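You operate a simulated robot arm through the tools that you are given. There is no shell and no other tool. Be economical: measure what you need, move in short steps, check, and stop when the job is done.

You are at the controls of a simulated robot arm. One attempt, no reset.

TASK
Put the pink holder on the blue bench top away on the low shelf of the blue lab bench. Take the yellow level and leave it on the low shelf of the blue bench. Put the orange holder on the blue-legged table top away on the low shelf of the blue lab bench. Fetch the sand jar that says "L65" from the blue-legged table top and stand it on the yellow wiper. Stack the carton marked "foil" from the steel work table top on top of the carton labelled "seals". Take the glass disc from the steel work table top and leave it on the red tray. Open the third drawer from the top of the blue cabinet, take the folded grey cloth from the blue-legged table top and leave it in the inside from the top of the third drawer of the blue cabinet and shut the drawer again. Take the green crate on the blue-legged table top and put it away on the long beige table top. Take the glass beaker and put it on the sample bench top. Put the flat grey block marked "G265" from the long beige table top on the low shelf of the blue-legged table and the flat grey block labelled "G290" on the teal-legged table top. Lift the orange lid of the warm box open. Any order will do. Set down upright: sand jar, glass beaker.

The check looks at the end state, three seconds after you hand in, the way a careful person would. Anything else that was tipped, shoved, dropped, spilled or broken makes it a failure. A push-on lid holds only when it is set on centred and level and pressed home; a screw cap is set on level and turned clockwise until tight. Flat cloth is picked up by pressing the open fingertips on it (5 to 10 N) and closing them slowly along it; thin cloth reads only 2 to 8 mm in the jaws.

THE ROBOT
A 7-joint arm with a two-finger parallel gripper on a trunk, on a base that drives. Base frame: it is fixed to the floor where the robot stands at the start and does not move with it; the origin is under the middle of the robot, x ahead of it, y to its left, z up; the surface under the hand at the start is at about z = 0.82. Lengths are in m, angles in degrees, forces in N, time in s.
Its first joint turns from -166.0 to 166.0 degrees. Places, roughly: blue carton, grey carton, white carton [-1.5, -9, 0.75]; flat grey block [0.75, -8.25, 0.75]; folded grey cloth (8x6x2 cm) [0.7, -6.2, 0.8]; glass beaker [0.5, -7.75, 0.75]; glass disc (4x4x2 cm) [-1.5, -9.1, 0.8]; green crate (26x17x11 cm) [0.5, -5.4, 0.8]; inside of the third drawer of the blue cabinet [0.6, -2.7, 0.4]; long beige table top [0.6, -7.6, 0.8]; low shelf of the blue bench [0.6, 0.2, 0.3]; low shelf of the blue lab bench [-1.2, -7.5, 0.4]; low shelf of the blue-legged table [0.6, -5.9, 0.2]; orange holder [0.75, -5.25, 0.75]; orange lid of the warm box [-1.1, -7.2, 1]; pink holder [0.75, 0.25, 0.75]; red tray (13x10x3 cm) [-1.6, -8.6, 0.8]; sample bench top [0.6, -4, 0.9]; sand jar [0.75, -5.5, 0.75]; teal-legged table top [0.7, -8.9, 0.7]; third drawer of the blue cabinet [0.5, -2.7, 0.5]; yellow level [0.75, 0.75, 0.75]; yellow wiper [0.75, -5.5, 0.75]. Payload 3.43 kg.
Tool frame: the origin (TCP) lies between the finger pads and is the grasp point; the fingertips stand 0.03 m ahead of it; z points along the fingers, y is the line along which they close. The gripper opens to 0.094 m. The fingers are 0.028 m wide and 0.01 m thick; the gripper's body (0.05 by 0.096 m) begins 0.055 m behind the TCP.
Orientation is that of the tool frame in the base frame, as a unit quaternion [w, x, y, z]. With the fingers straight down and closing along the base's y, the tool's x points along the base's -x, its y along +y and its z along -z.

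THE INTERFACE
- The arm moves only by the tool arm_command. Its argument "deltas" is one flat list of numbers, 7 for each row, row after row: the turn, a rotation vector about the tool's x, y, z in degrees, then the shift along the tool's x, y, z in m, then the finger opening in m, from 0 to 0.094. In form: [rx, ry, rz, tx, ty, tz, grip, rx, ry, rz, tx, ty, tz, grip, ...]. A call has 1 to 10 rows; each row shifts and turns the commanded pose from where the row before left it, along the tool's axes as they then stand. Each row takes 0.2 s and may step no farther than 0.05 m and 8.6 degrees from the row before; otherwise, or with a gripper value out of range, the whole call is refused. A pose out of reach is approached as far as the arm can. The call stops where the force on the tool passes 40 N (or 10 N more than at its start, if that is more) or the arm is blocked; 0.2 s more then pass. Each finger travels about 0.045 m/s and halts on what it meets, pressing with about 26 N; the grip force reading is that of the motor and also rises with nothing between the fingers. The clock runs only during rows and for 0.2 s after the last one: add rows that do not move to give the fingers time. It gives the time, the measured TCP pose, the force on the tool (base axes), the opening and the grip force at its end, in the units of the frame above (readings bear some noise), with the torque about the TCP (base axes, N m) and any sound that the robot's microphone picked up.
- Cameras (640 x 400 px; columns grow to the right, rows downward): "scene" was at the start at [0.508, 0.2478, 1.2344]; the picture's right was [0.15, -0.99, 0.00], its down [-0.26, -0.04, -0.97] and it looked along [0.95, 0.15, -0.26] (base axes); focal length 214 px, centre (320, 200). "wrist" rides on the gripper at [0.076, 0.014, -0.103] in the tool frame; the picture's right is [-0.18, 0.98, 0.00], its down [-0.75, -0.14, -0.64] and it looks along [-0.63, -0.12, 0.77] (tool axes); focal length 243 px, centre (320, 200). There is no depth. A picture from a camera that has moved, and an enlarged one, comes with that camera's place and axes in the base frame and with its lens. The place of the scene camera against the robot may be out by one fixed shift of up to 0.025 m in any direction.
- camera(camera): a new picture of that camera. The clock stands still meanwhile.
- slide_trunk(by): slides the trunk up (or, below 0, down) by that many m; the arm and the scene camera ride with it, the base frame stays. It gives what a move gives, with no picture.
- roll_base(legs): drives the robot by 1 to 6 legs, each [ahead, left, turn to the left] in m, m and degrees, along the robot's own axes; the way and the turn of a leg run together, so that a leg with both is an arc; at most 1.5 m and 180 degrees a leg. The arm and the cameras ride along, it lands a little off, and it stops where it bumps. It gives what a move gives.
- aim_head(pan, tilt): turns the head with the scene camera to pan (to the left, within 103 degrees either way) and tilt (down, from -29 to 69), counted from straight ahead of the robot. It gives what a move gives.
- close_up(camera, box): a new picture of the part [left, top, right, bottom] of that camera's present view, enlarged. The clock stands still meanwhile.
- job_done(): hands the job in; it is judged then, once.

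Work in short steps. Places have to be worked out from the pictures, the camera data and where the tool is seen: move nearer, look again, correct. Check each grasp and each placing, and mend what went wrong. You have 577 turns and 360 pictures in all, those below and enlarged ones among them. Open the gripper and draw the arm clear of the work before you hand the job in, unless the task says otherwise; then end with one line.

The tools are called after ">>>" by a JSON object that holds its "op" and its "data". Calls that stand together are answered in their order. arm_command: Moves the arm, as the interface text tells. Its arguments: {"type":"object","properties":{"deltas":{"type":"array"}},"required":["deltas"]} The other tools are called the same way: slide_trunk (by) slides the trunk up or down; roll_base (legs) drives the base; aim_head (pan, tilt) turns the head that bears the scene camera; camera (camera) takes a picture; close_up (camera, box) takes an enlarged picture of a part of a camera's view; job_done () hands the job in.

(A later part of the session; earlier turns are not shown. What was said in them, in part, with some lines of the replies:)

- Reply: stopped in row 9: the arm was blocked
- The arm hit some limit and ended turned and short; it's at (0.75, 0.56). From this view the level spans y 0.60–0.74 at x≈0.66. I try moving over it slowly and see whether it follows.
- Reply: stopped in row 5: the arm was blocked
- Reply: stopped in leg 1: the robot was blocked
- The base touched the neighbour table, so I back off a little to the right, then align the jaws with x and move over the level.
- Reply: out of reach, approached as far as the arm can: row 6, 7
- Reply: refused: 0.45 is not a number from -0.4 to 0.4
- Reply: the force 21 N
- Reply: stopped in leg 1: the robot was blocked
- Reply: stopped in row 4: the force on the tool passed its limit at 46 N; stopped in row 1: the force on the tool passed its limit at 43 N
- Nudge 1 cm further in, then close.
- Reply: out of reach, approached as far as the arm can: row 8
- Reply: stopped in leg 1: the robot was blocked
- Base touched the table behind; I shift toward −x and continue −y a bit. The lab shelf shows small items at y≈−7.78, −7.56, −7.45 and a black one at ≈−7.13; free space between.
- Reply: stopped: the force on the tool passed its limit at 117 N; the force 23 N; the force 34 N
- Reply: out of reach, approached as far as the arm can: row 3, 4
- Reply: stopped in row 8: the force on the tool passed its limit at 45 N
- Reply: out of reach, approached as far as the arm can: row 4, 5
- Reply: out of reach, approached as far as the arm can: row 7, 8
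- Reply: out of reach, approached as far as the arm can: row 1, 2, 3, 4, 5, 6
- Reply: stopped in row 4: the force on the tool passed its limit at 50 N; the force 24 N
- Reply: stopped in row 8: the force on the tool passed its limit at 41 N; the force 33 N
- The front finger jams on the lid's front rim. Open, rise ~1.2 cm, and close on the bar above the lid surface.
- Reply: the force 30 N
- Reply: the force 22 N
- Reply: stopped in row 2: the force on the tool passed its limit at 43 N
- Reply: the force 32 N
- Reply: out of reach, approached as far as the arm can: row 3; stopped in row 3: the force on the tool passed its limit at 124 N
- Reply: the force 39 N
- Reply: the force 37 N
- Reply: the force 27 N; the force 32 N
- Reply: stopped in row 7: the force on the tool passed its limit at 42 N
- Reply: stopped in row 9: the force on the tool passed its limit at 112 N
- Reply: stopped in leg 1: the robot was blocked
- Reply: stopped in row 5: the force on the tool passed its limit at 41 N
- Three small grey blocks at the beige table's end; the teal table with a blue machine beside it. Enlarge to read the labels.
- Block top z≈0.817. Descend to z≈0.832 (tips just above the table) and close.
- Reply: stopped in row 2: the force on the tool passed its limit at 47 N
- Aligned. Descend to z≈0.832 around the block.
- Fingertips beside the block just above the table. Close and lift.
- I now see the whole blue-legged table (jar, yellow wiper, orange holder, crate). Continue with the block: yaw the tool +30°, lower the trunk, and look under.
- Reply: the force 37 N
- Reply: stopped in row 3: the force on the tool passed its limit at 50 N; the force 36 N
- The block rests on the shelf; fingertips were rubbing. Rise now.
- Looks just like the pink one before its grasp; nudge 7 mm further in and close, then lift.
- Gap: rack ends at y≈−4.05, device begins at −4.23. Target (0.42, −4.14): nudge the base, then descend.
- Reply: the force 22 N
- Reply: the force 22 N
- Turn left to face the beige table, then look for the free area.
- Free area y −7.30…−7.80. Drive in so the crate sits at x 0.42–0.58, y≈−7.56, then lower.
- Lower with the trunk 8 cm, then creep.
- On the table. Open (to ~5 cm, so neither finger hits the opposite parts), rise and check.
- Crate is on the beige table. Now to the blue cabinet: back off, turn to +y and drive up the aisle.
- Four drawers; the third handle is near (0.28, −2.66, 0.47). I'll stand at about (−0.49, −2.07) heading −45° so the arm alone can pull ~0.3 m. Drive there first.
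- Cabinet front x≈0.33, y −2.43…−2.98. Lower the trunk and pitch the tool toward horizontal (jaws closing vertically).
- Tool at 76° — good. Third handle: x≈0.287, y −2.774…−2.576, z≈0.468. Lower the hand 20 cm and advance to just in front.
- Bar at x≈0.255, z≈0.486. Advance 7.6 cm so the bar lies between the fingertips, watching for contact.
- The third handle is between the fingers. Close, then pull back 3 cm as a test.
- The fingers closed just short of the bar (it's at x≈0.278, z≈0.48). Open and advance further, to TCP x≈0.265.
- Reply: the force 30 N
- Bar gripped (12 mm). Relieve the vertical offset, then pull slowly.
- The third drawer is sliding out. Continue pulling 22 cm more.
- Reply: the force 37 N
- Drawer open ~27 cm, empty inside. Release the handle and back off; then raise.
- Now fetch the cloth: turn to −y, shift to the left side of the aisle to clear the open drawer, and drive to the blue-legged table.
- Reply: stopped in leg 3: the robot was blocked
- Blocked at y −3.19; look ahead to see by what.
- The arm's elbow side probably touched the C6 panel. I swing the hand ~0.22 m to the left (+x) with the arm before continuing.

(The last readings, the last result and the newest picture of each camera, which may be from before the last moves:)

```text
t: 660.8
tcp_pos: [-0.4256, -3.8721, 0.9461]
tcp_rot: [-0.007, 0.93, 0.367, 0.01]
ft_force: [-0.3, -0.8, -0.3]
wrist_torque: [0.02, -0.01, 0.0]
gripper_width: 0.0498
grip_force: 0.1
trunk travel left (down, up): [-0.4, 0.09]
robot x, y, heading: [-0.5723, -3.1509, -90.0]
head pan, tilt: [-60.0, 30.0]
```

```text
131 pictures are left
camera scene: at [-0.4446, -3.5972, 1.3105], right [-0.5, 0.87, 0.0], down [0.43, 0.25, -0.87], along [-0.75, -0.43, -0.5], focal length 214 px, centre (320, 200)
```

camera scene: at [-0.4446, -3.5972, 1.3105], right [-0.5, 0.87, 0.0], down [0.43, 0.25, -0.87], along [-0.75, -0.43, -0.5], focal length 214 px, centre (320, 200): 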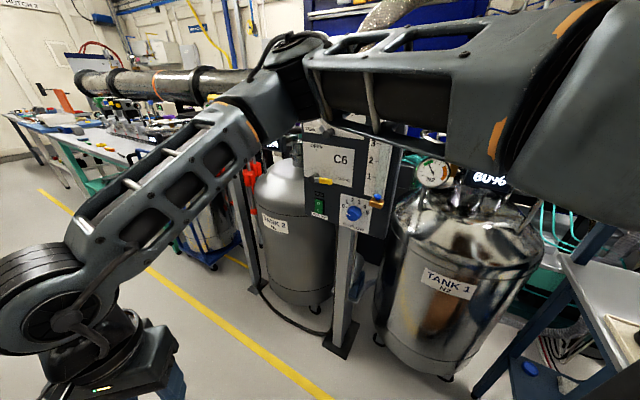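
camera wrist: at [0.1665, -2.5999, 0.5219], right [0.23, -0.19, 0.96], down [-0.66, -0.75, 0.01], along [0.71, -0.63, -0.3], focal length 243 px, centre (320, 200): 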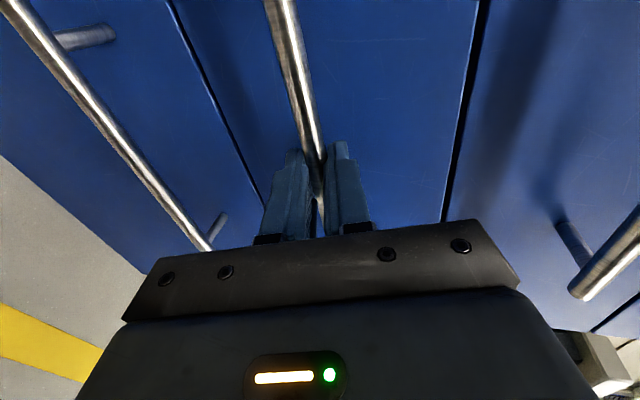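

Nothing disturbed. Raise the trunk fully, move the hand a bit more left, and go forward gently past the panel.

>>> {"op": "slide_trunk", "data": {"by": 0.09}}

>>> {"op": "arm_command", "data": {"deltas": [0, 0, 0, 0.035, 0.027, 0, 0.05, 0, 0, 0, 0.035, 0.027, 0, 0.05]}}

>>> {"op": "roll_base", "data": {"legs": [[0.25, 0.03, 0]]}}

>>> {"op": "camera", "data": {"camera": "scene"}}

```text
t: 662.0
tcp_pos: [-0.4248, -3.8709, 1.0345]
tcp_rot: [-0.006, 0.93, 0.366, 0.009]
ft_force: [0.0, 0.4, -0.6]
wrist_torque: [-0.01, 0.0, -0.02]
gripper_width: 0.05
grip_force: 0.1
trunk travel left (down, up): [-0.49, 0.0]
robot x, y, heading: [-0.5732, -3.1442, -90.2]
head pan, tilt: [-60.0, 30.0]
```

```text
t: 662.6
tcp_pos: [-0.3378, -3.8634, 1.0367]
tcp_rot: [-0.006, 0.931, 0.366, 0.009]
ft_force: [-0.3, 0.1, 0.6]
wrist_torque: [-0.01, -0.04, -0.02]
gripper_width: 0.0501
grip_force: 0.0
trunk travel left (down, up): [-0.49, 0.0]
robot x, y, heading: [-0.5757, -3.1482, -90.4]
head pan, tilt: [-60.0, 30.0]
```

```text
t: 664.5
tcp_pos: [-0.3103, -4.1137, 1.0357]
tcp_rot: [-0.006, 0.931, 0.365, 0.008]
ft_force: [0.0, 0.2, 0.4]
wrist_torque: [0.0, 0.04, 0.0]
gripper_width: 0.0502
grip_force: 0.0
trunk travel left (down, up): [-0.49, 0.0]
robot x, y, heading: [-0.5455, -3.3972, -90.2]
head pan, tilt: [-60.0, 30.0]
```

```text
130 pictures are left
camera scene: at [-0.4181, -3.8474, 1.4006], right [-0.49, 0.87, 0.0], down [0.43, 0.25, -0.87], along [-0.75, -0.43, -0.5], focal length 214 px, centre (320, 200)
```

scene: 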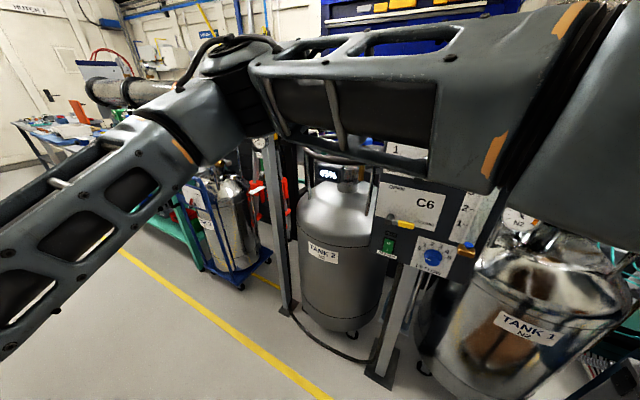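

Past it. Shift back to mid-aisle and continue to the cloth at y≈−6.1.

>>> {"op": "roll_base", "data": {"legs": [[0.1, 0.15, 0], [1.3, 0, 0], [1.3, 0, 0]]}}

>>> {"op": "roll_base", "data": {"legs": [[0, 0, 90]]}}

>>> {"op": "aim_head", "data": {"pan": 0, "tilt": 40}}

>>> {"op": "camera", "data": {"camera": "scene"}}

```text
t: 678.3
tcp_pos: [-0.1877, -6.8267, 1.0354]
tcp_rot: [-0.007, 0.932, 0.364, 0.008]
ft_force: [-0.2, -0.5, -0.4]
wrist_torque: [0.01, 0.0, 0.02]
gripper_width: 0.05
grip_force: 0.1
trunk travel left (down, up): [-0.49, 0.0]
robot x, y, heading: [-0.4194, -6.1079, -90.5]
head pan, tilt: [-60.0, 30.0]
```

```text
t: 682.5
tcp_pos: [0.2949, -5.8738, 1.0361]
tcp_rot: [-0.011, 0.399, 0.917, 0.003]
ft_force: [-0.9, 0.0, -0.3]
wrist_torque: [0.02, 0.01, 0.01]
gripper_width: 0.0501
grip_force: 0.0
trunk travel left (down, up): [-0.49, 0.0]
robot x, y, heading: [-0.4229, -6.1116, -0.3]
head pan, tilt: [-60.0, 30.0]
```

```text
t: 683.8
tcp_pos: [0.2934, -5.875, 1.0346]
tcp_rot: [-0.011, 0.399, 0.917, 0.002]
ft_force: [-0.7, -0.2, 0.7]
wrist_torque: [0.01, 0.02, 0.0]
gripper_width: 0.05
grip_force: 0.1
trunk travel left (down, up): [-0.49, 0.0]
robot x, y, heading: [-0.4237, -6.1113, -0.2]
head pan, tilt: [0.0, 40.0]
```

```text
129 pictures are left
camera scene: at [0.0803, -5.8795, 1.3852], right [0.0, -1.0, 0.0], down [-0.64, 0.0, -0.77], along [0.77, 0.0, -0.64], focal length 214 px, centre (320, 200)
```

scene: 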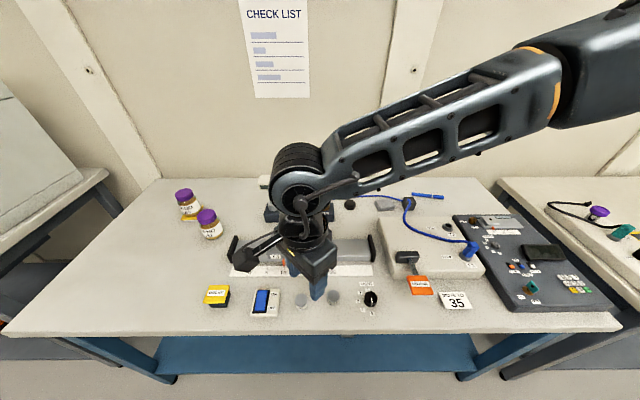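

>>> {"op": "roll_base", "data": {"legs": [[0.25, -0.18, 0]]}}

>>> {"op": "close_up", "data": {"camera": "scene", "box": [240, 150, 480, 300]}}

>>> {"op": "camera", "data": {"camera": "wrist"}}

```text
t: 685.9
tcp_pos: [0.5469, -6.0599, 1.0361]
tcp_rot: [-0.01, 0.401, 0.916, 0.002]
ft_force: [-0.7, -0.5, -0.4]
wrist_torque: [0.03, -0.02, 0.02]
gripper_width: 0.0502
grip_force: 0.1
trunk travel left (down, up): [-0.49, 0.0]
robot x, y, heading: [-0.1717, -6.2942, -0.6]
head pan, tilt: [0.0, 40.0]
```

```text
2.67 times, centred on (360, 225) of scene
camera zoom: at [0.3323, -6.063, 1.3852], right [-0.01, -1.0, 0.0], down [-0.64, 0.01, -0.77], along [0.77, -0.01, -0.64], focal length 572 px, centre (213, 133)
```

zoom: 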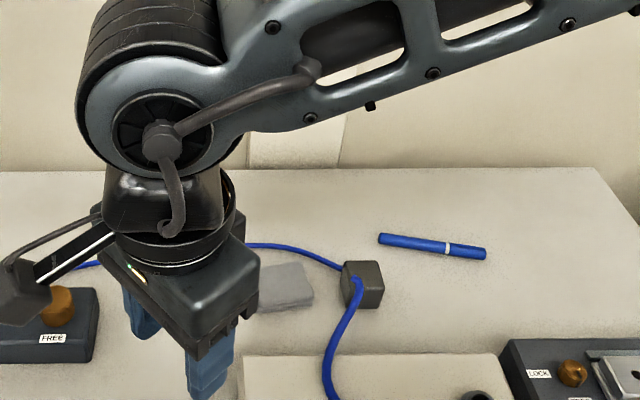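

```text
127 pictures are left
camera wrist: at [0.5055, -5.9946, 1.1391], right [0.85, 0.53, -0.01], down [0.42, -0.66, 0.63], along [0.33, -0.53, -0.78], focal length 243 px, centre (320, 200)
```

wrist: 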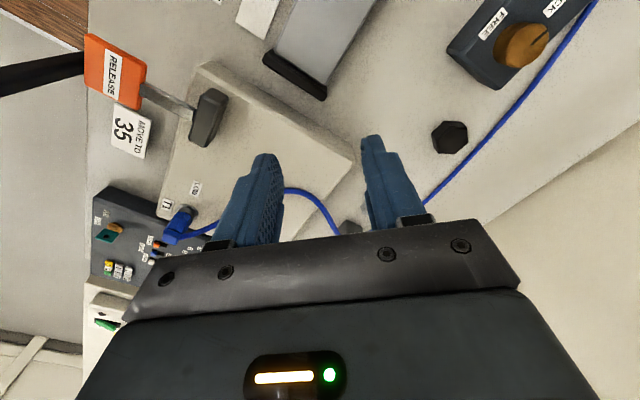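

Cloth ≈ (0.733, −6.156), a dark box just to its right and a blue cable behind. Straighten the tool yaw and move above it.

>>> {"op": "arm_command", "data": {"deltas": [0, 0, -8, 0, 0, 0, 0.094, 0, 0, -8, 0, 0, 0, 0.094, 0, 0, -8, 0, 0, 0, 0.094, 0, 0, -8, 0, 0, 0, 0.094, 0, 0, -8, 0, 0, 0, 0.094, 0, 0, -7, 0, 0, 0, 0.094, 0, 0, 0, -0.04, -0.03, 0, 0.094, 0, 0, 0, -0.04, -0.03, 0, 0.094, 0, 0, 0, -0.04, -0.03, 0, 0.094]}}

>>> {"op": "camera", "data": {"camera": "wrist"}}

```text
t: 687.9
tcp_pos: [0.666, -6.1478, 1.035]
tcp_rot: [-0.009, 0.002, 1.0, 0.006]
ft_force: [0.0, -0.3, -0.6]
wrist_torque: [0.01, 0.0, 0.02]
gripper_width: 0.094
grip_force: 0.1
trunk travel left (down, up): [-0.49, 0.0]
robot x, y, heading: [-0.1679, -6.2918, -0.4]
head pan, tilt: [0.0, 40.0]
```

```text
126 pictures are left
camera wrist: at [0.5903, -6.1349, 1.1379], right [0.19, 0.98, 0.01], down [0.76, -0.15, 0.63], along [0.62, -0.11, -0.78], focal length 243 px, centre (320, 200)
```

wrist: 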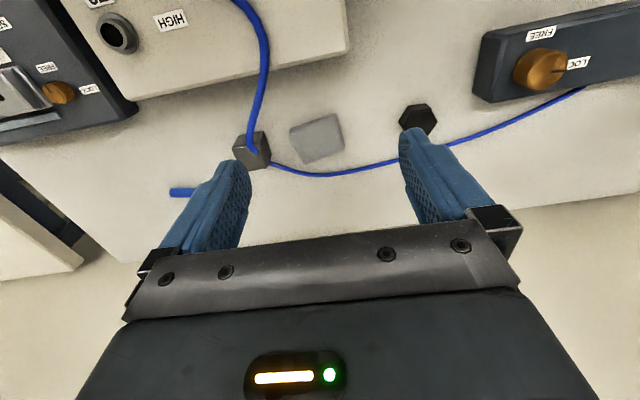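

Cloth centre (0.737, −6.163), ~6×6 cm, box 4 cm to its right; closing along y is safest. Lower the trunk, align (−6°) and move above.

>>> {"op": "arm_command", "data": {"deltas": [0, 0, -6, -0.036, -0.008, 0, 0.094, 0, 0, 0, -0.036, -0.004, 0, 0.094]}}

>>> {"op": "slide_trunk", "data": {"by": -0.13}}

>>> {"op": "camera", "data": {"camera": "wrist"}}

```text
t: 688.5
tcp_pos: [0.7368, -6.1577, 1.0314]
tcp_rot: [-0.009, -0.051, 0.999, 0.007]
ft_force: [0.3, -0.4, -0.3]
wrist_torque: [-0.01, -0.02, 0.01]
gripper_width: 0.0942
grip_force: 0.1
trunk travel left (down, up): [-0.49, 0.0]
robot x, y, heading: [-0.1689, -6.2918, -0.7]
head pan, tilt: [0.0, 40.0]
```

```text
t: 690.1
tcp_pos: [0.7375, -6.157, 0.9023]
tcp_rot: [-0.008, -0.05, 0.999, 0.006]
ft_force: [0.4, 0.3, -0.2]
wrist_torque: [0.03, -0.01, -0.01]
gripper_width: 0.0938
grip_force: 0.1
trunk travel left (down, up): [-0.36, 0.13]
robot x, y, heading: [-0.1729, -6.292, -0.5]
head pan, tilt: [0.0, 40.0]
```

```text
125 pictures are left
camera wrist: at [0.6608, -6.1517, 1.0048], right [0.08, 1.0, 0.01], down [0.78, -0.07, 0.63], along [0.63, -0.05, -0.78], focal length 243 px, centre (320, 200)
```

wrist: 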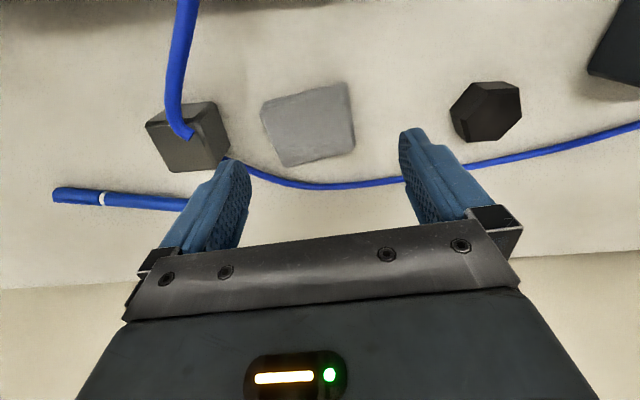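

Shift 7 mm, narrow the opening to 8 cm (box clearance) and descend to the table.

>>> {"op": "arm_command", "data": {"deltas": [0, 0, 0, 0, -0.007, 0.02, 0.08, 0, 0, 0, 0, 0, 0.02, 0.08, 0, 0, 0, 0, 0, 0.015, 0.08, 0, 0, 0, 0, 0, 0.005, 0.08, 0, 0, 0, 0, 0, 0.004, 0.08, 0, 0, 0, 0, 0, 0, 0.08]}}

>>> {"op": "camera", "data": {"camera": "wrist"}}

```text
t: 691.5
tcp_pos: [0.7378, -6.1628, 0.836]
tcp_rot: [-0.008, -0.05, 0.999, 0.007]
ft_force: [0.1, 0.4, 0.7]
wrist_torque: [-0.04, -0.03, 0.0]
gripper_width: 0.08
grip_force: 0.1
trunk travel left (down, up): [-0.36, 0.13]
robot x, y, heading: [-0.1717, -6.2933, -0.8]
head pan, tilt: [0.0, 40.0]
```

```text
124 pictures are left
camera wrist: at [0.6609, -6.158, 0.9401], right [0.08, 1.0, 0.01], down [0.78, -0.07, 0.63], along [0.63, -0.05, -0.78], focal length 243 px, centre (320, 200)
```

wrist: 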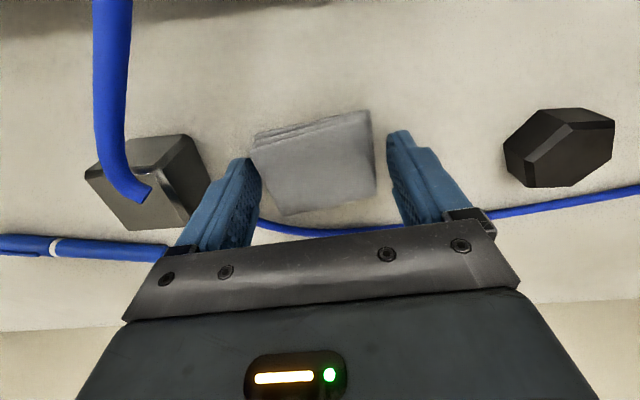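

Cloth lies between the fingers. Close slowly.

>>> {"op": "arm_command", "data": {"deltas": [0, 0, 0, 0, 0, 0.001, 0.072, 0, 0, 0, 0, 0, 0, 0.064, 0, 0, 0, 0, 0, 0, 0.056, 0, 0, 0, 0, 0, 0, 0.048, 0, 0, 0, 0, 0, 0, 0.04, 0, 0, 0, 0, 0, 0, 0.03, 0, 0, 0, 0, 0, 0, 0.02, 0, 0, 0, 0, 0, 0, 0.01, 0, 0, 0, 0, 0, 0, 0.0, 0, 0, 0, 0, 0, 0, 0.0]}}

>>> {"op": "camera", "data": {"camera": "wrist"}}

```text
t: 693.7
tcp_pos: [0.7373, -6.1618, 0.8346]
tcp_rot: [-0.009, -0.051, 0.999, 0.007]
ft_force: [0.4, 0.9, 4.1]
wrist_torque: [-0.07, 0.0, 0.07]
gripper_width: 0.0692
grip_force: 25.8
trunk travel left (down, up): [-0.36, 0.13]
robot x, y, heading: [-0.1736, -6.2906, -0.6]
head pan, tilt: [0.0, 40.0]
```

```text
123 pictures are left
camera wrist: at [0.6603, -6.1579, 0.9392], right [0.08, 1.0, 0.01], down [0.78, -0.07, 0.63], along [0.63, -0.05, -0.78], focal length 243 px, centre (320, 200)
```

wrist: 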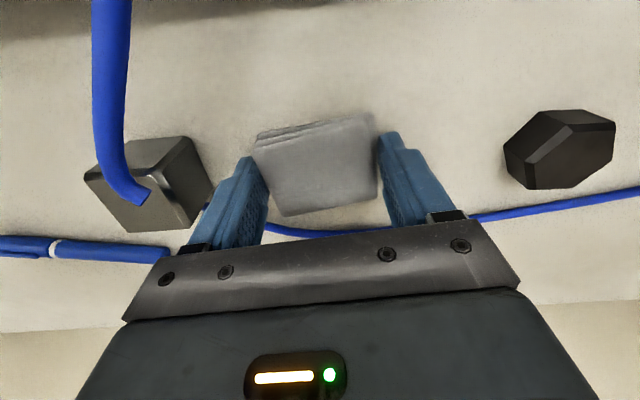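

Gripped firmly like a block (69 mm). Lift and check.

>>> {"op": "arm_command", "data": {"deltas": [0, 0, 0, 0, 0, -0.01, 0, 0, 0, 0, 0, 0, -0.02, 0, 0, 0, 0, 0, 0, -0.03, 0, 0, 0, 0, 0, 0, -0.04, 0, 0, 0, 0, 0, 0, -0.04, 0, 0, 0, 0, 0, 0, -0.04, 0]}}

>>> {"op": "camera", "data": {"camera": "wrist"}}

```text
t: 695.1
tcp_pos: [0.7382, -6.1667, 1.0174]
tcp_rot: [-0.008, -0.049, 0.999, 0.005]
ft_force: [0.6, -0.1, -0.1]
wrist_torque: [-0.01, 0.04, 0.0]
gripper_width: 0.0693
grip_force: 26.1
trunk travel left (down, up): [-0.36, 0.13]
robot x, y, heading: [-0.1651, -6.2944, -0.6]
head pan, tilt: [0.0, 40.0]
```

```text
122 pictures are left
camera wrist: at [0.6621, -6.1608, 1.1205], right [0.09, 1.0, 0.01], down [0.78, -0.07, 0.63], along [0.63, -0.05, -0.78], focal length 243 px, centre (320, 200)
```

wrist: 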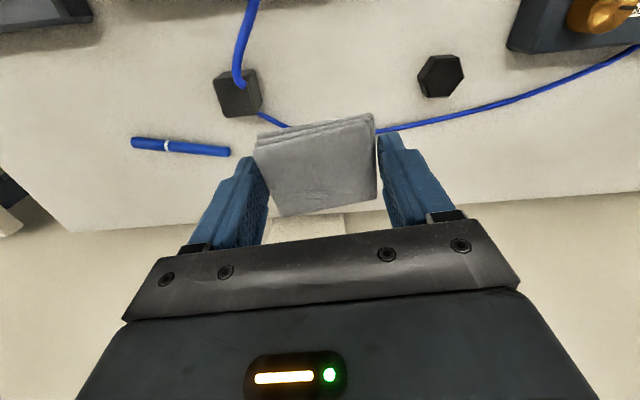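

Cloth held. Fold the arm, back out, turn to +y and drive back past the drawer (keeping left) to y≈−2.07.

>>> {"op": "arm_command", "data": {"deltas": [0, 0, 0, 0.04, 0, -0.01, 0, 0, 0, 0, 0.04, 0, -0.01, 0, 0, 0, 0, 0.04, 0, -0.01, 0, 0, 0, 0, 0.04, 0, 0, 0]}}

>>> {"op": "roll_base", "data": {"legs": [[-0.25, 0, 0], [0, 0, 90.5], [1.3, 0, 0], [1.0, 0, 0]]}}

>>> {"op": "camera", "data": {"camera": "wrist"}}

```text
t: 696.1
tcp_pos: [0.5796, -6.1827, 1.049]
tcp_rot: [-0.009, -0.049, 0.999, 0.007]
ft_force: [-0.1, 0.0, -0.6]
wrist_torque: [0.02, -0.01, 0.0]
gripper_width: 0.0692
grip_force: 26.4
trunk travel left (down, up): [-0.36, 0.13]
robot x, y, heading: [-0.1668, -6.2949, -0.6]
head pan, tilt: [0.0, 40.0]
```

```text
t: 712.7
tcp_pos: [-0.6028, -3.2388, 1.0484]
tcp_rot: [0.01, 0.752, -0.659, 0.001]
ft_force: [0.0, 0.6, -0.7]
wrist_torque: [0.04, -0.03, -0.01]
gripper_width: 0.0687
grip_force: 26.5
trunk travel left (down, up): [-0.36, 0.13]
robot x, y, heading: [-0.4666, -3.9837, 91.5]
head pan, tilt: [0.0, 40.0]
```

```text
121 pictures are left
camera wrist: at [-0.6061, -3.3141, 1.1522], right [-1.0, 0.05, 0.01], down [0.05, 0.78, 0.63], along [0.03, 0.63, -0.78], focal length 243 px, centre (320, 200)
```

wrist: 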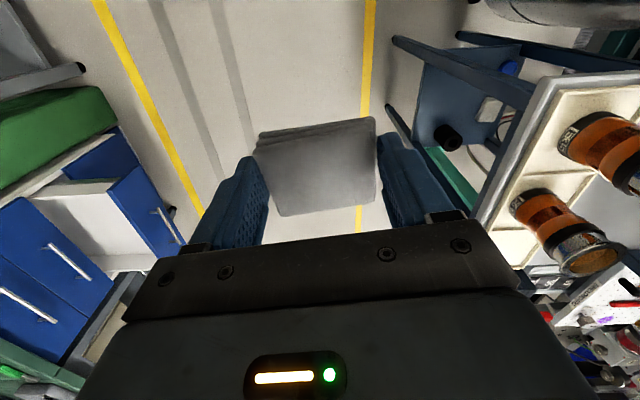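

The cart with orange bottles stands at x<−0.87 and the drawer front at x≈0, so I keep x≈−0.47. Straighten and drive forward in two legs.

>>> {"op": "roll_base", "data": {"legs": [[0.0, 0.0, -1.7], [0.95, 0.0, 0]]}}

>>> {"op": "roll_base", "data": {"legs": [[0.95, 0.0, 0]]}}

```text
t: 718.1
tcp_pos: [-0.5881, -2.2785, 1.0481]
tcp_rot: [0.01, 0.747, -0.665, 0.001]
ft_force: [0.2, 0.2, -0.8]
wrist_torque: [0.01, -0.01, 0.02]
gripper_width: 0.0689
grip_force: 25.9
trunk travel left (down, up): [-0.36, 0.13]
robot x, y, heading: [-0.4684, -3.0299, 90.2]
head pan, tilt: [0.0, 40.0]
```

```text
t: 723.0
tcp_pos: [-0.5673, -1.3457, 1.0487]
tcp_rot: [0.01, 0.738, -0.674, 0.001]
ft_force: [0.1, -0.3, 0.1]
wrist_torque: [-0.02, -0.01, -0.01]
gripper_width: 0.0687
grip_force: 26.1
trunk travel left (down, up): [-0.36, 0.13]
robot x, y, heading: [-0.4673, -2.096, 89.0]
head pan, tilt: [0.0, 40.0]
```

Now turn right to heading −45° so the hand comes above the open drawer.

>>> {"op": "roll_base", "data": {"legs": [[0, 0, -67], [0, 0, -67]]}}

>>> {"op": "camera", "data": {"camera": "scene"}}

>>> {"op": "camera", "data": {"camera": "wrist"}}

```text
t: 729.2
tcp_pos: [0.1527, -2.5374, 1.049]
tcp_rot: [-0.005, 0.326, 0.945, 0.01]
ft_force: [0.1, 0.2, -0.4]
wrist_torque: [0.04, -0.02, 0.02]
gripper_width: 0.0685
grip_force: 25.6
trunk travel left (down, up): [-0.36, 0.13]
robot x, y, heading: [-0.4602, -2.0974, -44.2]
head pan, tilt: [0.0, 40.0]
```

```text
120 pictures are left
camera scene: at [0.0434, -2.2784, 1.2551], right [-0.7, -0.72, 0.0], down [-0.46, 0.45, -0.77], along [0.55, -0.53, -0.64], focal length 214 px, centre (320, 200)
```

scene: 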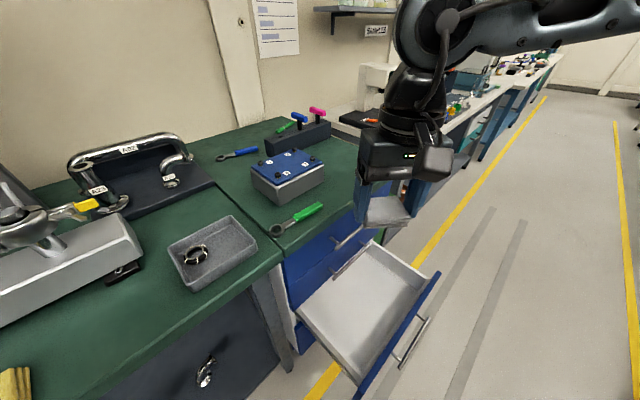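

```text
119 pictures are left
camera wrist: at [0.1017, -2.4812, 1.1522], right [0.75, 0.66, 0.01], down [0.51, -0.59, 0.63], along [0.42, -0.47, -0.78], focal length 243 px, centre (320, 200)
```

wrist: 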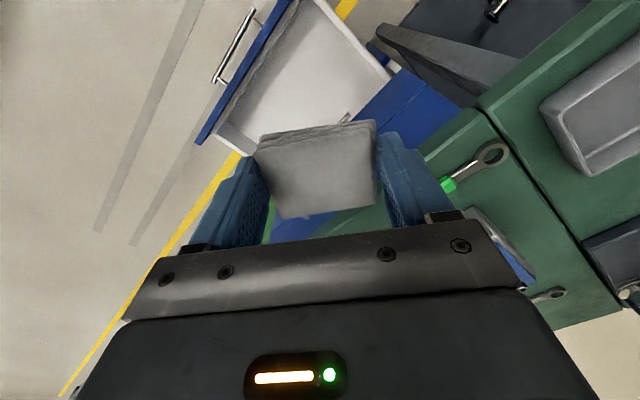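

Drawer interior spans x 0.06–0.30, y −2.93…−2.45. Move the hand to (0.175, −2.68), then lower the trunk.

>>> {"op": "arm_command", "data": {"deltas": [0, 0, 0, -0.0263, -0.0248, 0, 0, 0, 0, 0, -0.0263, -0.0248, 0, 0, 0, 0, 0, -0.0263, -0.0248, 0, 0, 0, 0, 0, -0.0263, -0.0248, 0, 0]}}

>>> {"op": "slide_trunk", "data": {"by": -0.3}}

>>> {"op": "camera", "data": {"camera": "scene"}}

>>> {"op": "camera", "data": {"camera": "wrist"}}

```text
t: 730.2
tcp_pos: [0.1763, -2.6806, 1.0462]
tcp_rot: [-0.006, 0.327, 0.945, 0.009]
ft_force: [0.7, -0.1, 0.4]
wrist_torque: [-0.03, 0.01, 0.01]
gripper_width: 0.0687
grip_force: 26.0
trunk travel left (down, up): [-0.36, 0.13]
robot x, y, heading: [-0.463, -2.0978, -44.0]
head pan, tilt: [0.0, 40.0]
```

```text
t: 733.2
tcp_pos: [0.1769, -2.6811, 0.7474]
tcp_rot: [-0.005, 0.326, 0.945, 0.009]
ft_force: [0.6, -0.7, 0.5]
wrist_torque: [-0.03, 0.0, -0.03]
gripper_width: 0.0687
grip_force: 26.2
trunk travel left (down, up): [-0.06, 0.43]
robot x, y, heading: [-0.4641, -2.0964, -43.9]
head pan, tilt: [0.0, 40.0]
```

```text
118 pictures are left
camera scene: at [0.0434, -2.2784, 0.9552], right [-0.7, -0.72, 0.0], down [-0.46, 0.45, -0.77], along [0.55, -0.53, -0.64], focal length 214 px, centre (320, 200)
```

scene: 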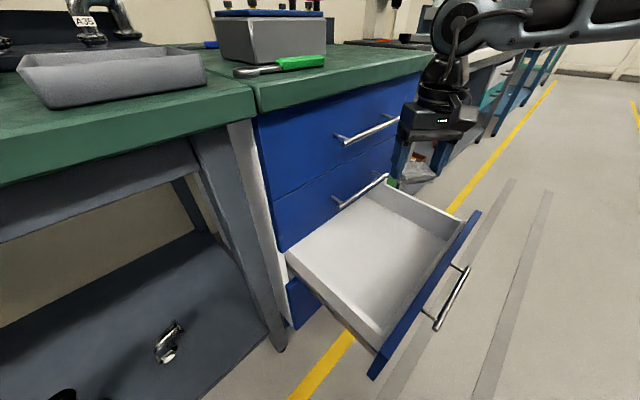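

```text
117 pictures are left
camera wrist: at [0.1244, -2.6253, 0.8497], right [0.75, 0.66, 0.01], down [0.51, -0.59, 0.63], along [0.42, -0.47, -0.78], focal length 243 px, centre (320, 200)
```

wrist: 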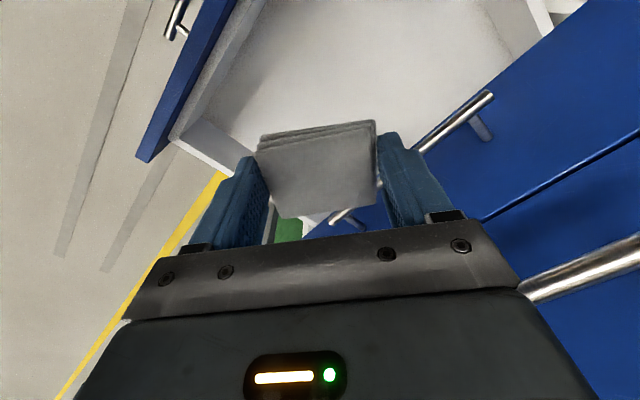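

Over the drawer; shift 2 cm away from the cabinet front and descend.

>>> {"op": "arm_command", "data": {"deltas": [0, 0, 0, 0.0157, -0.0123, 0.02, 0, 0, 0, 0, 0, 0, 0.04, 0, 0, 0, 0, 0, 0, 0.04, 0, 0, 0, 0, 0, 0, 0.04, 0, 0, 0, 0, 0, 0, 0.04, 0, 0, 0, 0, 0, 0, 0, 0]}}

>>> {"op": "camera", "data": {"camera": "scene"}}

>>> {"op": "camera", "data": {"camera": "wrist"}}

```text
t: 734.6
tcp_pos: [0.1544, -2.677, 0.5663]
tcp_rot: [-0.005, 0.326, 0.945, 0.009]
ft_force: [-0.8, 0.6, -0.4]
wrist_torque: [-0.01, 0.0, -0.03]
gripper_width: 0.0685
grip_force: 26.6
trunk travel left (down, up): [-0.06, 0.43]
robot x, y, heading: [-0.466, -2.0954, -44.4]
head pan, tilt: [0.0, 40.0]
```

```text
116 pictures are left
camera scene: at [0.0434, -2.2784, 0.9552], right [-0.7, -0.72, 0.0], down [-0.46, 0.45, -0.77], along [0.55, -0.53, -0.64], focal length 214 px, centre (320, 200)
```

scene: 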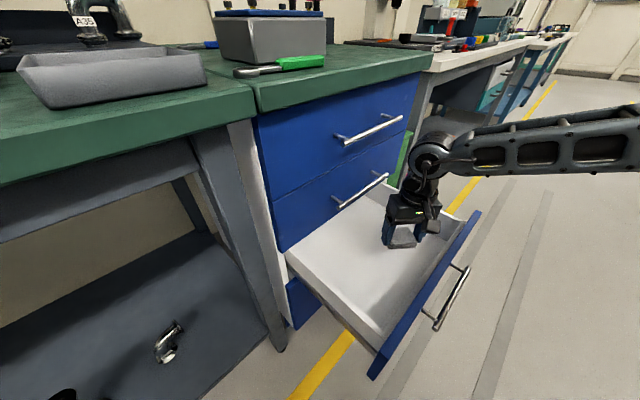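

```text
115 pictures are left
camera wrist: at [0.1035, -2.6207, 0.6701], right [0.75, 0.66, 0.01], down [0.51, -0.59, 0.63], along [0.42, -0.47, -0.78], focal length 243 px, centre (320, 200)
```

wrist: 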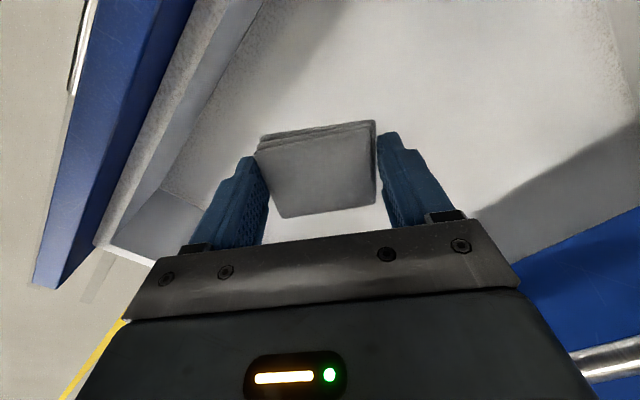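

Well inside the drawer. Continue down, creeping to contact.

>>> {"op": "arm_command", "data": {"deltas": [0, 0, 0, 0, 0, 0.03, 0, 0, 0, 0, 0, 0, 0.03, 0, 0, 0, 0, 0, 0, 0.015, 0, 0, 0, 0, 0, 0, 0.008, 0, 0, 0, 0, 0, 0, 0.006, 0, 0, 0, 0, 0, 0, 0.006, 0, 0, 0, 0, 0, 0, 0.006, 0, 0, 0, 0, 0, 0, 0.006, 0, 0, 0, 0, 0, 0, 0.006, 0, 0, 0, 0, 0, 0, 0, 0]}}

>>> {"op": "camera", "data": {"camera": "wrist"}}

```text
t: 736.2
tcp_pos: [0.1591, -2.6753, 0.4707]
tcp_rot: [-0.002, 0.326, 0.945, 0.009]
ft_force: [1.1, 3.5, 19.3]
wrist_torque: [-0.23, 0.3, -0.08]
gripper_width: 0.0687
grip_force: 25.3
trunk travel left (down, up): [-0.06, 0.43]
robot x, y, heading: [-0.4644, -2.0963, -44.3]
head pan, tilt: [0.0, 40.0]
stopped in row 7: the force on the tool passed its limit at 46 N (the readings are from after the stop); the commanded pose is now the measured one
```

```text
114 pictures are left
camera wrist: at [0.1054, -2.6199, 0.5746], right [0.75, 0.66, 0.01], down [0.5, -0.59, 0.63], along [0.43, -0.47, -0.77], focal length 243 px, centre (320, 200)
```

wrist: 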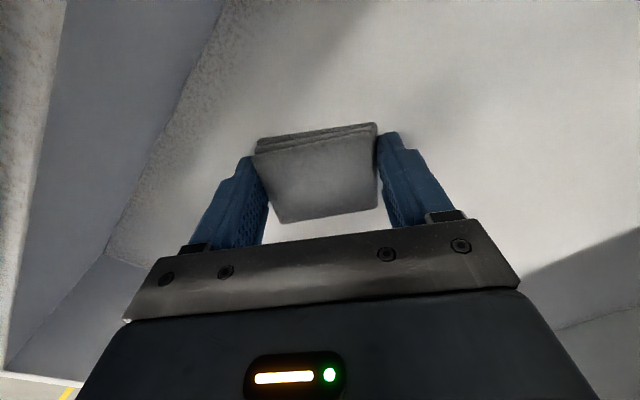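

Contact with the drawer floor. Release and rise.

>>> {"op": "arm_command", "data": {"deltas": [0, 0, 0, 0, 0, -0.002, 0.075, 0, 0, 0, 0, 0, 0, 0.085, 0, 0, 0, 0, 0, 0, 0.09, 0, 0, 0, 0, 0, -0.03, 0.09, 0, 0, 0, 0, 0, -0.05, 0.09, 0, 0, 0, 0, 0, -0.05, 0.09, 0, 0, 0, 0, 0, -0.05, 0.09, 0, 0, 0, 0, 0, -0.05, 0.09, 0, 0, 0, 0, 0, -0.04, 0.09]}}

>>> {"op": "camera", "data": {"camera": "wrist"}}

>>> {"op": "camera", "data": {"camera": "scene"}}

```text
t: 738.2
tcp_pos: [0.1558, -2.6804, 0.739]
tcp_rot: [-0.004, 0.326, 0.945, 0.009]
ft_force: [0.7, 0.5, -0.2]
wrist_torque: [0.0, 0.01, -0.03]
gripper_width: 0.09
grip_force: 0.0
trunk travel left (down, up): [-0.06, 0.43]
robot x, y, heading: [-0.4624, -2.1003, -44.1]
head pan, tilt: [0.0, 40.0]
```

```text
113 pictures are left
camera wrist: at [0.1039, -2.6234, 0.8421], right [0.75, 0.66, 0.01], down [0.51, -0.59, 0.63], along [0.42, -0.47, -0.78], focal length 243 px, centre (320, 200)
```

wrist: 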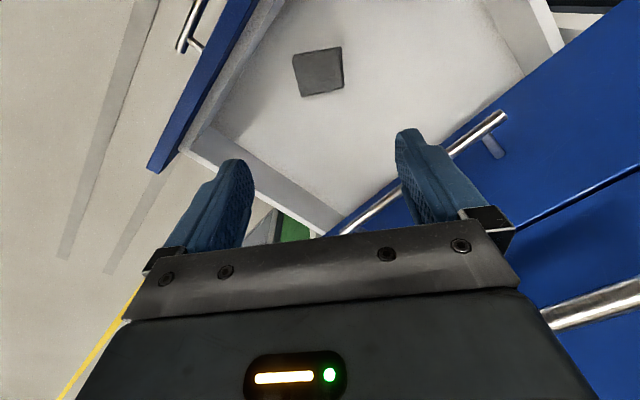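

```text
112 pictures are left
camera scene: at [0.0435, -2.2783, 0.955], right [-0.7, -0.72, 0.0], down [-0.46, 0.45, -0.77], along [0.55, -0.53, -0.64], focal length 214 px, centre (320, 200)
```

scene: 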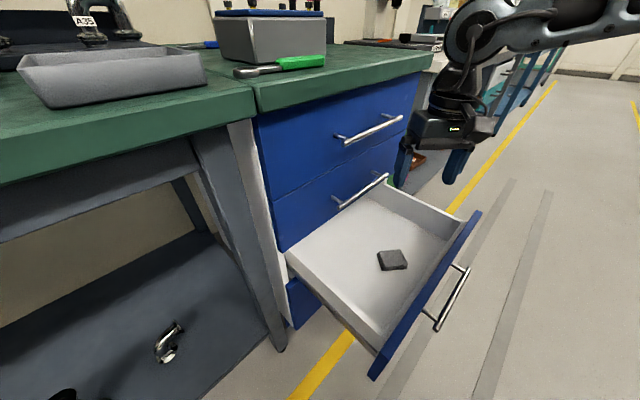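

Cloth lies in the drawer. To shut it: move in front, turn the tool horizontal again as before, and grip the handle to push it home.

>>> {"op": "arm_command", "data": {"deltas": [0, 0, 6.5, 0, 0, 0, 0.05, 0, 0, 6.5, 0, 0, 0, 0.05, 0, 0, 6.5, 0, 0, 0, 0.05, 0, 0, 6.5, 0, 0, 0, 0.05, 0, 0, 6.5, 0, 0, 0, 0.05, 0, 0, 6.5, 0, 0, 0, 0.05, 0, 0, 6.5, 0, 0, 0, 0.05, 0, 0, 6.5, 0, 0, 0, 0.05]}}

>>> {"op": "arm_command", "data": {"deltas": [0, 0, 0, 0, -0.04, 0, 0.05, 0, 0, 0, 0, -0.04, 0, 0.05, 0, 0, 0, 0, -0.04, 0, 0.05, 0, 0, 0, 0, -0.04, 0, 0.05, 0, 0, 0, 0, -0.04, 0, 0.05, 0, 0, 0, 0, -0.03, 0, 0.05]}}

>>> {"op": "arm_command", "data": {"deltas": [-8.5, 0, 0, 0, 0, 0, 0.05, -8.5, 0, 0, 0, 0, 0, 0.05, -8.5, 0, 0, 0, 0, 0, 0.05, -8.5, 0, 0, 0, 0, 0, 0.05, -8.5, 0, 0, 0, 0, 0, 0.05, -8.5, 0, 0, 0, 0, 0, 0.05, -8.5, 0, 0, 0, 0, 0, 0.05, -8.5, 0, 0, 0, 0, 0, 0.05, -8.5, 0, 0, 0, 0, 0, 0.05]}}

>>> {"op": "camera", "data": {"camera": "wrist"}}

```text
t: 740.0
tcp_pos: [0.1571, -2.6808, 0.7415]
tcp_rot: [-0.007, 0.708, 0.707, 0.006]
ft_force: [0.8, 0.3, 1.7]
wrist_torque: [-0.01, 0.01, 0.02]
gripper_width: 0.0502
grip_force: 0.1
trunk travel left (down, up): [-0.06, 0.43]
robot x, y, heading: [-0.463, -2.0997, -44.3]
head pan, tilt: [0.0, 40.0]
```

```text
t: 741.4
tcp_pos: [-0.0748, -2.6802, 0.7435]
tcp_rot: [-0.006, 0.707, 0.707, 0.005]
ft_force: [-0.2, 0.0, -0.2]
wrist_torque: [-0.01, 0.02, -0.01]
gripper_width: 0.0497
grip_force: 0.0
trunk travel left (down, up): [-0.06, 0.43]
robot x, y, heading: [-0.4621, -2.0953, -44.0]
head pan, tilt: [0.0, 40.0]
```

```text
t: 743.4
tcp_pos: [-0.0725, -2.6821, 0.7415]
tcp_rot: [0.434, 0.559, 0.551, 0.443]
ft_force: [-0.8, -0.1, 0.0]
wrist_torque: [0.06, -0.01, 0.01]
gripper_width: 0.0498
grip_force: 0.1
trunk travel left (down, up): [-0.06, 0.43]
robot x, y, heading: [-0.4652, -2.0988, -44.3]
head pan, tilt: [0.0, 40.0]
```

```text
111 pictures are left
camera wrist: at [-0.1704, -2.6061, 0.78], right [0.23, -0.2, 0.95], down [-0.66, -0.75, 0.0], along [0.72, -0.63, -0.3], focal length 243 px, centre (320, 200)
```

wrist: 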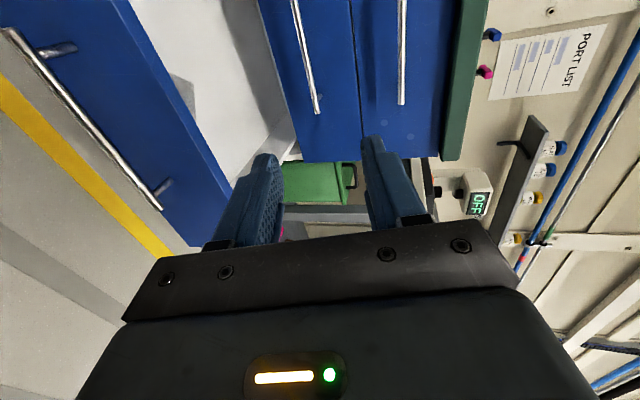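

Lower to handle height in front of the drawer.

>>> {"op": "arm_command", "data": {"deltas": [0, 0, 0, 0, -0.0381, 0.009, 0.05, 0, 0, 0, 0, -0.0381, 0.009, 0.05, 0, 0, 0, 0, -0.0381, 0.009, 0.05, 0, 0, 0, 0, -0.0381, 0.009, 0.05, 0, 0, 0, 0, -0.0381, 0.009, 0.05, 0, 0, 0, 0, -0.0381, 0.009, 0.05, 0, 0, 0, 0, 0, 0, 0.05]}}

>>> {"op": "camera", "data": {"camera": "wrist"}}

>>> {"op": "camera", "data": {"camera": "scene"}}

```text
t: 745.0
tcp_pos: [-0.073, -2.6764, 0.5073]
tcp_rot: [0.432, 0.559, 0.551, 0.444]
ft_force: [0.9, -0.4, 0.1]
wrist_torque: [-0.01, 0.02, -0.01]
gripper_width: 0.05
grip_force: 0.0
trunk travel left (down, up): [-0.06, 0.43]
robot x, y, heading: [-0.463, -2.0977, -44.1]
head pan, tilt: [0.0, 40.0]
```

```text
110 pictures are left
camera wrist: at [-0.1708, -2.6006, 0.5466], right [0.23, -0.2, 0.95], down [-0.66, -0.75, 0.0], along [0.72, -0.63, -0.31], focal length 243 px, centre (320, 200)
```

wrist: 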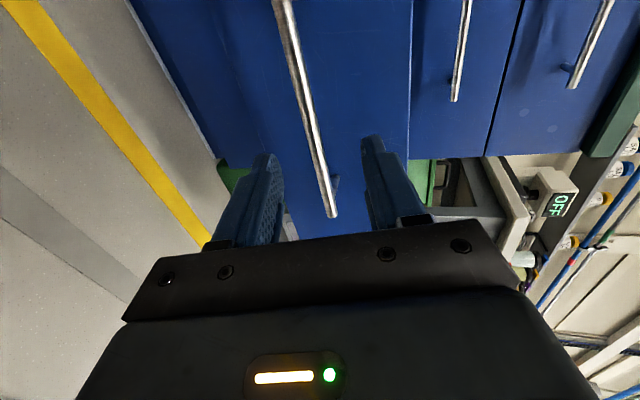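

```text
109 pictures are left
camera scene: at [0.0433, -2.2783, 0.9552], right [-0.7, -0.72, 0.0], down [-0.46, 0.45, -0.77], along [0.55, -0.53, -0.64], focal length 214 px, centre (320, 200)
```

scene: 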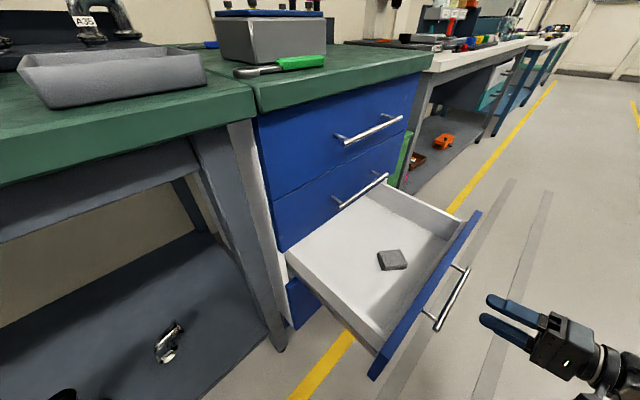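

Aligned with the handle. Advance 6.7 cm along the tool axis and close.

>>> {"op": "arm_command", "data": {"deltas": [0, 0, 0, 0, 0, 0.025, 0.05, 0, 0, 0, 0, 0, 0.025, 0.05, 0, 0, 0, 0, 0, 0.018, 0.05, 0, 0, 0, 0, 0, 0, 0.05, 0, 0, 0, 0, 0, 0, 0.03, 0, 0, 0, 0, 0, 0, 0.01, 0, 0, 0, 0, 0, 0, 0.0, 0, 0, 0, 0, 0, 0, 0.0, 0, 0, 0, 0, 0, 0, 0.0]}}

>>> {"op": "camera", "data": {"camera": "wrist"}}

```text
t: 746.8
tcp_pos: [-0.0085, -2.677, 0.4858]
tcp_rot: [0.429, 0.562, 0.554, 0.439]
ft_force: [0.5, -1.8, -15.0]
wrist_torque: [-0.84, 0.14, -0.12]
gripper_width: 0.0121
grip_force: 26.0
trunk travel left (down, up): [-0.06, 0.43]
robot x, y, heading: [-0.4633, -2.0945, -44.1]
head pan, tilt: [0.0, 40.0]
stopped in row 8: the force on the tool passed its limit at 45 N (the readings are from after the stop); the commanded pose is now the measured one
```

```text
108 pictures are left
camera wrist: at [-0.1051, -2.6014, 0.5252], right [0.24, -0.2, 0.95], down [-0.66, -0.75, 0.01], along [0.71, -0.63, -0.32], focal length 243 px, centre (320, 200)
```

wrist: 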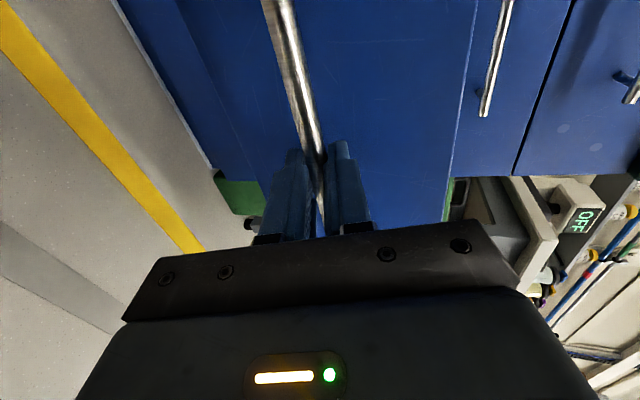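

Gripped. Push the drawer in along +x.

>>> {"op": "arm_command", "data": {"deltas": [0, 0, 0, 0, -0.002, 0, 0, 0, 0, 0, 0, 0.0058, 0.0243, 0, 0, 0, 0, 0, 0.0058, 0.0243, 0, 0, 0, 0, 0, 0.0058, 0.0243, 0, 0, 0, 0, 0, 0.0058, 0.0243, 0, 0, 0, 0, 0, 0.0058, 0.0243, 0, 0, 0, 0, 0, 0.0058, 0.0243, 0, 0, 0, 0, 0, 0.0058, 0.0243, 0, 0, 0, 0, 0, 0.0058, 0.0243, 0, 0, 0, 0, 0, 0.0058, 0.0243, 0]}}

>>> {"op": "camera", "data": {"camera": "scene"}}

```text
t: 749.0
tcp_pos: [0.2171, -2.6757, 0.4854]
tcp_rot: [0.431, 0.56, 0.554, 0.44]
ft_force: [-1.1, 6.8, 27.1]
wrist_torque: [-1.19, -0.32, 0.86]
gripper_width: 0.0116
grip_force: 44.9
trunk travel left (down, up): [-0.06, 0.43]
robot x, y, heading: [-0.4608, -2.0993, -44.2]
head pan, tilt: [0.0, 40.0]
```

```text
107 pictures are left
camera scene: at [0.0429, -2.278, 0.9557], right [-0.7, -0.72, 0.0], down [-0.46, 0.45, -0.77], along [0.55, -0.53, -0.64], focal length 214 px, centre (320, 200)
```

scene: 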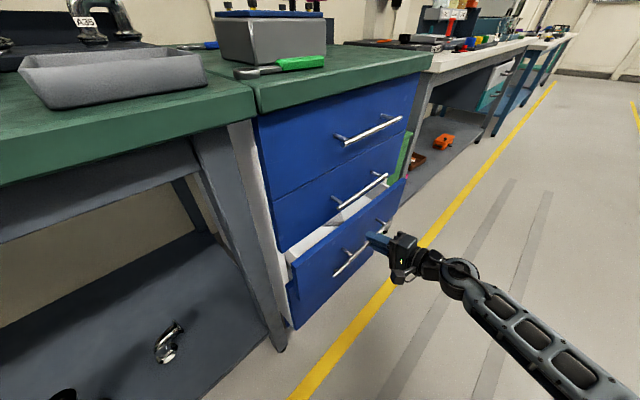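

Almost shut (about 5 cm to go). Relieve a little and push the remainder in small steps until it seats.

>>> {"op": "arm_command", "data": {"deltas": [0, 0, 0, 0, 0.004, 0, 0, 0, 0, 0, 0, 0.0035, 0.0146, 0, 0, 0, 0, 0, 0.0035, 0.0146, 0, 0, 0, 0, 0, 0.0023, 0.0097, 0, 0, 0, 0, 0, 0.0012, 0.0049, 0, 0, 0, 0, 0, 0.0012, 0.0049, 0, 0, 0, 0, 0, 0.0012, 0.0049, 0]}}

>>> {"op": "camera", "data": {"camera": "scene"}}

```text
t: 750.5
tcp_pos: [0.2684, -2.679, 0.4831]
tcp_rot: [0.43, 0.563, 0.553, 0.439]
ft_force: [-11.0, 4.4, 5.0]
wrist_torque: [-1.37, -0.11, 0.15]
gripper_width: 0.0121
grip_force: 45.3
trunk travel left (down, up): [-0.06, 0.43]
robot x, y, heading: [-0.4656, -2.097, -44.4]
head pan, tilt: [0.0, 40.0]
stopped in row 7: the force on the tool passed its limit at 88 N (the readings are from after the stop); the commanded pose is now the measured one
```

```text
106 pictures are left
camera scene: at [0.0425, -2.2783, 0.9552], right [-0.7, -0.72, 0.0], down [-0.46, 0.45, -0.77], along [0.55, -0.53, -0.64], focal length 214 px, centre (320, 200)
```

scene: 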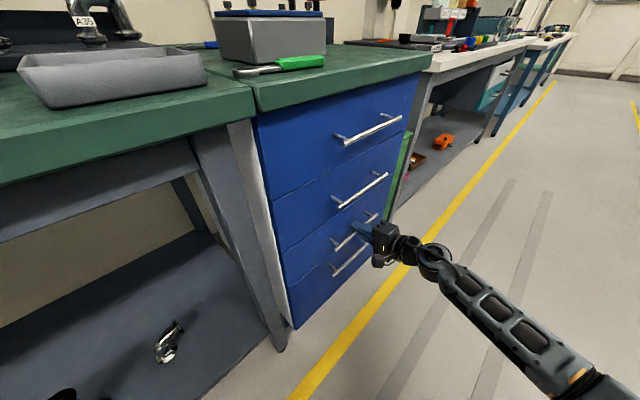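

Seated fully (stopped at the hard end). Release and retreat.

>>> {"op": "arm_command", "data": {"deltas": [0, 0, 0, 0, 0, 0, 0.02, 0, 0, 0, 0, 0, 0, 0.04, 0, 0, 0, 0, 0, 0, 0.05, 0, 0, 0, 0, 0, 0, 0.05, 0, 0, 0, 0, -0.0058, -0.0243, 0.05, 0, 0, 0, 0, -0.0069, -0.0292, 0.05, 0, 0, 0, 0, -0.0069, -0.0292, 0.05, 0, 0, 0, 0, -0.0069, -0.0292, 0.05, 0, 0, 0, 0, -0.0069, -0.0292, 0.05, 0, 0, 0, 0, -0.0069, -0.0292, 0.05]}}

>>> {"op": "camera", "data": {"camera": "scene"}}

```text
t: 752.8
tcp_pos: [0.0936, -2.6796, 0.4853]
tcp_rot: [0.428, 0.563, 0.554, 0.438]
ft_force: [0.3, 0.3, -0.7]
wrist_torque: [-0.01, 0.01, 0.0]
gripper_width: 0.0499
grip_force: 0.1
trunk travel left (down, up): [-0.06, 0.43]
robot x, y, heading: [-0.4611, -2.0984, -44.2]
head pan, tilt: [0.0, 40.0]
```

```text
105 pictures are left
camera scene: at [0.043, -2.2783, 0.9551], right [-0.7, -0.72, 0.0], down [-0.46, 0.45, -0.77], along [0.55, -0.53, -0.64], focal length 214 px, centre (320, 200)
```

scene: 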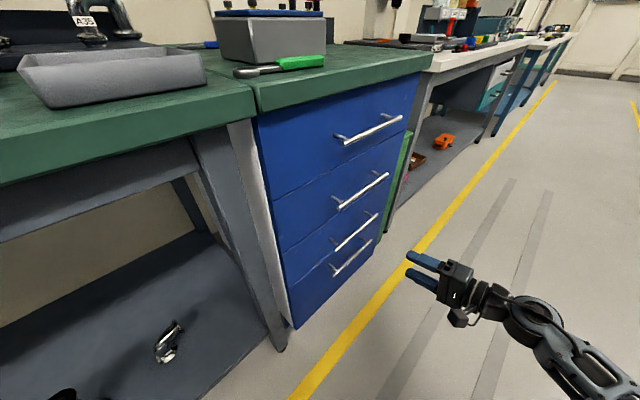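

Drawer shut. Retract the arm clear, and take one look at the cart/panel area that was touched earlier.

>>> {"op": "arm_command", "data": {"deltas": [0, 0, 0, 0, -0.0092, -0.0389, 0.05, 0, 0, 0, 0, -0.0092, -0.0389, 0.05, 0, 0, 0, 0, -0.0092, -0.0389, 0.05]}}

>>> {"op": "slide_trunk", "data": {"by": 0.35}}

>>> {"op": "aim_head", "data": {"pan": -65, "tilt": 30}}

>>> {"op": "camera", "data": {"camera": "scene"}}

```text
t: 753.5
tcp_pos: [-0.0273, -2.6795, 0.4914]
tcp_rot: [0.428, 0.564, 0.554, 0.439]
ft_force: [-0.2, 0.3, 0.6]
wrist_torque: [-0.03, 0.03, -0.01]
gripper_width: 0.0501
grip_force: 0.2
trunk travel left (down, up): [-0.06, 0.43]
robot x, y, heading: [-0.4678, -2.0979, -44.2]
head pan, tilt: [0.0, 40.0]
```

```text
t: 757.0
tcp_pos: [-0.0264, -2.6796, 0.8418]
tcp_rot: [0.43, 0.563, 0.553, 0.439]
ft_force: [0.0, -0.1, 0.0]
wrist_torque: [0.01, -0.02, -0.02]
gripper_width: 0.0502
grip_force: 0.1
trunk travel left (down, up): [-0.41, 0.08]
robot x, y, heading: [-0.4667, -2.097, -44.1]
head pan, tilt: [0.0, 40.0]
```

```text
t: 758.3
tcp_pos: [-0.0269, -2.6799, 0.8401]
tcp_rot: [0.429, 0.564, 0.553, 0.438]
ft_force: [-0.1, 0.7, -0.5]
wrist_torque: [0.0, 0.02, -0.05]
gripper_width: 0.0503
grip_force: 0.1
trunk travel left (down, up): [-0.41, 0.08]
robot x, y, heading: [-0.4613, -2.0985, -44.5]
head pan, tilt: [-65.0, 30.0]
```

```text
104 pictures are left
camera scene: at [-0.0479, -2.3045, 1.3205], right [-0.94, 0.33, 0.0], down [0.16, 0.47, -0.87], along [-0.29, -0.82, -0.5], focal length 214 px, centre (320, 200)
```

scene: 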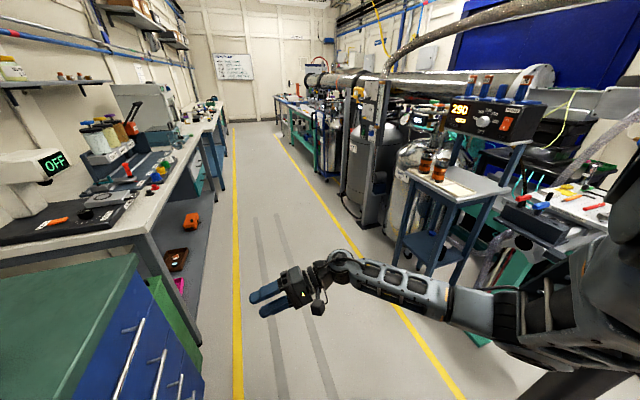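

Everything looks undisturbed, the gripper is open and the arm is clear. Handing in.

>>> {"op": "job_done", "data": {}}

```text
The job is handed in.
```

All the tasks are done and handed in, each one checked by camera as I did it. Along the way the robot touched a few tables, and something in the aisle stopped it once, possibly the C6 panel or the bottle cart. The panel and cart looked undisturbed afterwards.
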